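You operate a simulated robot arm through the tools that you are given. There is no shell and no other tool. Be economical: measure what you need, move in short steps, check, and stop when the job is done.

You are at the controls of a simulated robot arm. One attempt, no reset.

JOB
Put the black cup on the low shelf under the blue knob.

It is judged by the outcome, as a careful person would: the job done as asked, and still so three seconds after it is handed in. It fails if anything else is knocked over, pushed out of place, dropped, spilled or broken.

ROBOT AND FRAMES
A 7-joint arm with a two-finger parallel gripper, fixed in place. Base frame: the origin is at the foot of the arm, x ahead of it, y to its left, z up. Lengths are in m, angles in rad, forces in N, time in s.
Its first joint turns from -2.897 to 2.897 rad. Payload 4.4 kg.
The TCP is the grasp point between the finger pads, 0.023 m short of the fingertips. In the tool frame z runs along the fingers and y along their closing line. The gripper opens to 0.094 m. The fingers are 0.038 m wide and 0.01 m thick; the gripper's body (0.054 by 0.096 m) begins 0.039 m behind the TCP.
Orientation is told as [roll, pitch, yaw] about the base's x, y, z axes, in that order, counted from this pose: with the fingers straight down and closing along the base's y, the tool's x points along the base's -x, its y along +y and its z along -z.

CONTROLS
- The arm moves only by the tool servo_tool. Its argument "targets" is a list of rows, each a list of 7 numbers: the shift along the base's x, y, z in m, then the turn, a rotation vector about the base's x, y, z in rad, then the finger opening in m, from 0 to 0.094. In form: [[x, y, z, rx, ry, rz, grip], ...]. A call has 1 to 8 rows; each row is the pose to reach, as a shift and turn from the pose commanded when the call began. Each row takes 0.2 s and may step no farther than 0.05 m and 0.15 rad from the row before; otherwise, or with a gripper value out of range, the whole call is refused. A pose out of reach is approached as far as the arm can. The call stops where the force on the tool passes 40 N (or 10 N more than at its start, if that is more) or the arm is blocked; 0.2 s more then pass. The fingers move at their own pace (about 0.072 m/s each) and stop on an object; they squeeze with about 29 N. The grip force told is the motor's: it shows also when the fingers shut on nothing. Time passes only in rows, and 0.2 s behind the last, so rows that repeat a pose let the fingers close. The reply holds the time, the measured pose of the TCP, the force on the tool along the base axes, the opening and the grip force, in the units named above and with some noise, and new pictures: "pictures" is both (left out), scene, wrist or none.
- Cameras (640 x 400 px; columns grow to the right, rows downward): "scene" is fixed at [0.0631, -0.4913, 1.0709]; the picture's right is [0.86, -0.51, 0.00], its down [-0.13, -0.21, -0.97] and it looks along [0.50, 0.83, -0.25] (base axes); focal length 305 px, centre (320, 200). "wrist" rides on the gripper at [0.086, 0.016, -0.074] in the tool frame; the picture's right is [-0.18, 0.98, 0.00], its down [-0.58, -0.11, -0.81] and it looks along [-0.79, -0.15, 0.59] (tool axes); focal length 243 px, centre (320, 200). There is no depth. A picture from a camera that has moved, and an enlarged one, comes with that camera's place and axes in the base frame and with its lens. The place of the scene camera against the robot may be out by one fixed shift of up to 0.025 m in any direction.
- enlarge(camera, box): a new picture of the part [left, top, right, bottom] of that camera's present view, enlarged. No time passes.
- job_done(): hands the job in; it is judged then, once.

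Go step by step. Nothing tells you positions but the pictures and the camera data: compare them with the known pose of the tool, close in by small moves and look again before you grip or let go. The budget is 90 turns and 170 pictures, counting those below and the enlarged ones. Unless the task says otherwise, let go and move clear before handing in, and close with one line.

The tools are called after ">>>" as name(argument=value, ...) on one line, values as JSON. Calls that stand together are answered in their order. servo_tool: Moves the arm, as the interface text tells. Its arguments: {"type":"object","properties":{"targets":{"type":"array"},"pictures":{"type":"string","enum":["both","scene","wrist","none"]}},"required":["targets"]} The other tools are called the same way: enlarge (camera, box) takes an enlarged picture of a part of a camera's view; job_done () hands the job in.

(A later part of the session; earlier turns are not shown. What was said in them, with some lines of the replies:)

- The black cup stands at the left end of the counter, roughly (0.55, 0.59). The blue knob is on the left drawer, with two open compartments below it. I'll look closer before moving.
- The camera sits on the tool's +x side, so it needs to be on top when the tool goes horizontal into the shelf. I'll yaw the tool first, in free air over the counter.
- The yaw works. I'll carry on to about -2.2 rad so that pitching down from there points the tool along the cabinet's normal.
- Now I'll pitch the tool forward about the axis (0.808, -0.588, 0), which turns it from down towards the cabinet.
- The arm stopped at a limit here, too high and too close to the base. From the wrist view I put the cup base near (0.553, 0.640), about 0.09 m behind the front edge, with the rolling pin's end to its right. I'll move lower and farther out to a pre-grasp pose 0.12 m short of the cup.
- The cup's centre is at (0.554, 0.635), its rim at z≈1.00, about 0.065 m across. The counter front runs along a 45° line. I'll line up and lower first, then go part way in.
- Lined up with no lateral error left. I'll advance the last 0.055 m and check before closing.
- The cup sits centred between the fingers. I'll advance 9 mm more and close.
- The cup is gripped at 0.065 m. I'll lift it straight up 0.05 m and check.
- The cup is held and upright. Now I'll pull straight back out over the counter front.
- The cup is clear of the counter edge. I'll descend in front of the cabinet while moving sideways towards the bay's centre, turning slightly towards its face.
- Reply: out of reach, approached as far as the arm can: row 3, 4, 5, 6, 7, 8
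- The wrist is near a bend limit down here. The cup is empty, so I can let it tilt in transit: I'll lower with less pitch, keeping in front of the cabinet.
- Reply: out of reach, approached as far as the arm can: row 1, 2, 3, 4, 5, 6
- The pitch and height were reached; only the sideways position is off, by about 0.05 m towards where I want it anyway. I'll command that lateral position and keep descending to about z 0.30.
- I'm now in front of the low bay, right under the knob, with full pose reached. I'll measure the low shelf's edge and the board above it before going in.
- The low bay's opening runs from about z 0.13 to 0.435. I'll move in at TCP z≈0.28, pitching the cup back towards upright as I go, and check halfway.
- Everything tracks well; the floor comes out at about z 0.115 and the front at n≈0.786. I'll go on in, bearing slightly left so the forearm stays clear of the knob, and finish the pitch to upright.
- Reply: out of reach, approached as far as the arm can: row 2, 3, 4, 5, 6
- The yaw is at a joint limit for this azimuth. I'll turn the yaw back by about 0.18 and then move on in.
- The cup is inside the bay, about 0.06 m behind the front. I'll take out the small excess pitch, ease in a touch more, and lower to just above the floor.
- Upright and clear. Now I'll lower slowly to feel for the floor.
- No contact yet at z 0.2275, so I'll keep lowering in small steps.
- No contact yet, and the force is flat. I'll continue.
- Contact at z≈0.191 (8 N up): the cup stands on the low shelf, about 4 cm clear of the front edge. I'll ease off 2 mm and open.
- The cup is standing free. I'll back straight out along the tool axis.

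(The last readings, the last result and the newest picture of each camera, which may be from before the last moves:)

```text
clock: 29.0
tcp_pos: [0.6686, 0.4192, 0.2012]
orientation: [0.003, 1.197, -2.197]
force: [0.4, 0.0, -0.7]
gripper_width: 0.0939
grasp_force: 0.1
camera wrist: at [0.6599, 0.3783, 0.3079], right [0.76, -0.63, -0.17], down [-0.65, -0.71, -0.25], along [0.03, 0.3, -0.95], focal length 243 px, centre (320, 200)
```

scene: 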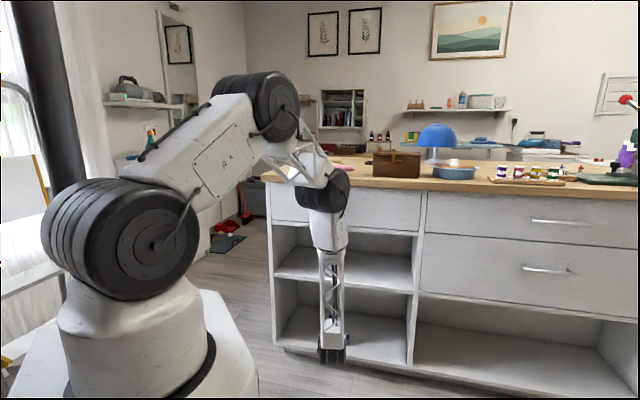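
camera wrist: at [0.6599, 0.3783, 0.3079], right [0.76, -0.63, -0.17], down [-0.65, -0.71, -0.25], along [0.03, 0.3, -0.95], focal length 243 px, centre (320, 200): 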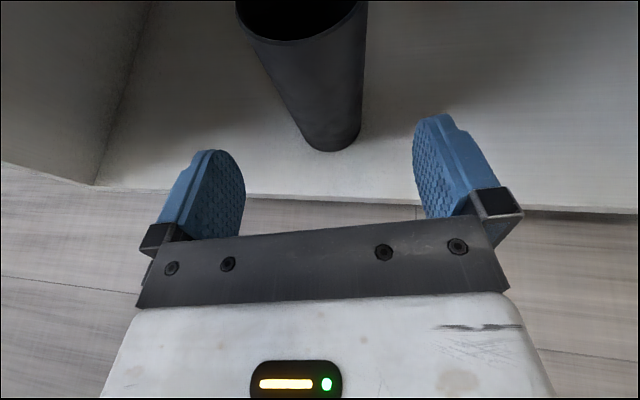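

The cup stands upright on the low shelf. I'll back the arm fully clear.

>>> servo_tool(targets=[[-0.014, -0.017, 0.002, -0.02, 0.015, 0, 0.094], [-0.028, -0.034, 0.004, -0.06, 0.044, 0, 0.094], [-0.042, -0.051, 0.006, -0.12, 0.088, 0, 0.094], [-0.056, -0.068, 0.008, -0.18, 0.132, 0, 0.094], [-0.07, -0.085, 0.01, -0.24, 0.176, 0, 0.094], [-0.07, -0.085, 0.01, -0.24, 0.176, 0, 0.094]])

>>> enlarge(camera="scene", box=[240, 110, 480, 380])

```text
clock: 30.4
tcp_pos: [0.6018, 0.3331, 0.2109]
orientation: [0.0, 0.899, -2.202]
force: [-0.2, 0.4, 0.6]
gripper_width: 0.0941
grasp_force: 0.1
camera wrist: at [0.6118, 0.3192, 0.3231], right [0.73, -0.67, -0.14], down [-0.67, -0.74, 0.05], along [-0.14, 0.06, -0.99], focal length 243 px, centre (320, 200)
```

scene: 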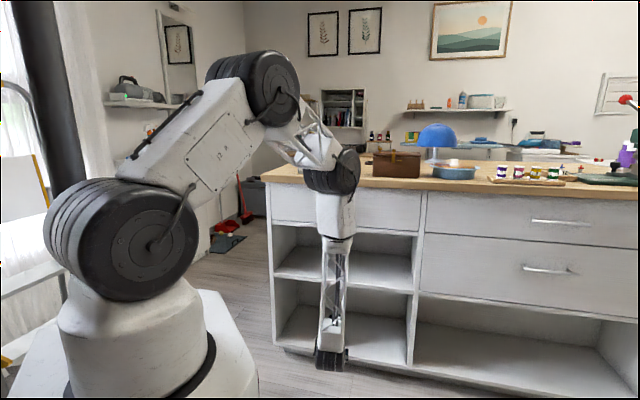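
wrist: 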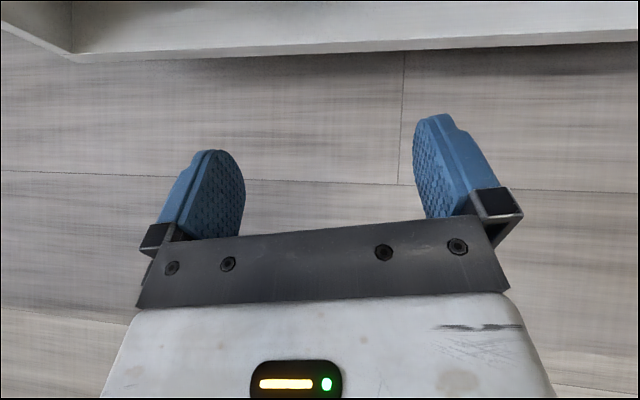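

```text
1.48 times, centred on (360, 245) of scene
camera zoom: at [0.0631, -0.4913, 1.0709], right [0.86, -0.51, 0.0], down [-0.13, -0.21, -0.97], along [0.5, 0.83, -0.25], focal length 451 px, centre (261, 133)
```

zoom: 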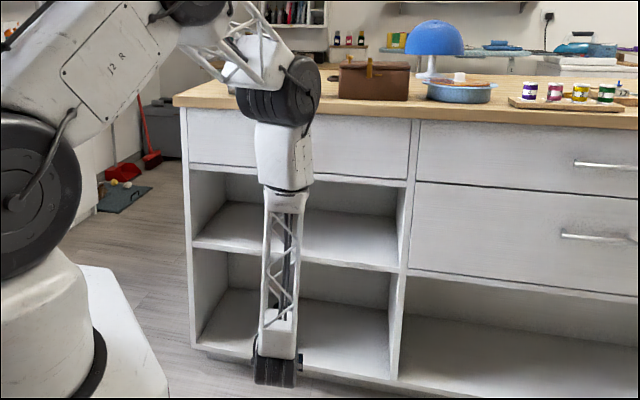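

The arm is clear. One last look to confirm the cup.

>>> enlarge(camera="wrist", box=[0, 0, 640, 60])

```text
1.00 times, centred on (320, 30) of wrist
camera zoom: at [0.6118, 0.3192, 0.3231], right [0.73, -0.67, -0.14], down [-0.67, -0.74, 0.05], along [-0.14, 0.06, -0.99], focal length 243 px, centre (320, 370)
```

zoom: 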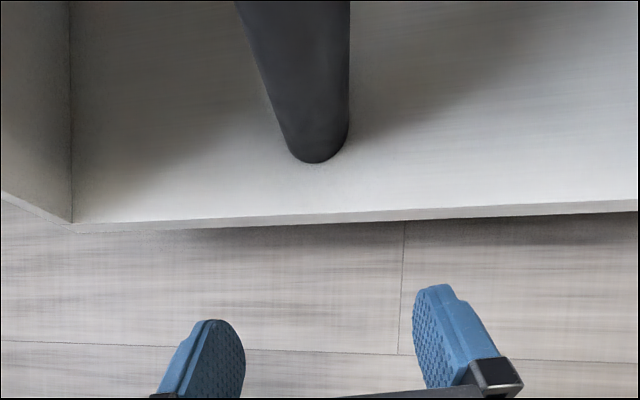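

The cup stands upright on the low shelf, well inside the front edge, and the gripper is open and clear. I'm handing in.

>>> job_done()

```text
The job is handed in.
```

The black cup is standing upright on the bottom shelf under the blue knob, about 4 cm in from the front edge, and I saw nothing else moved.
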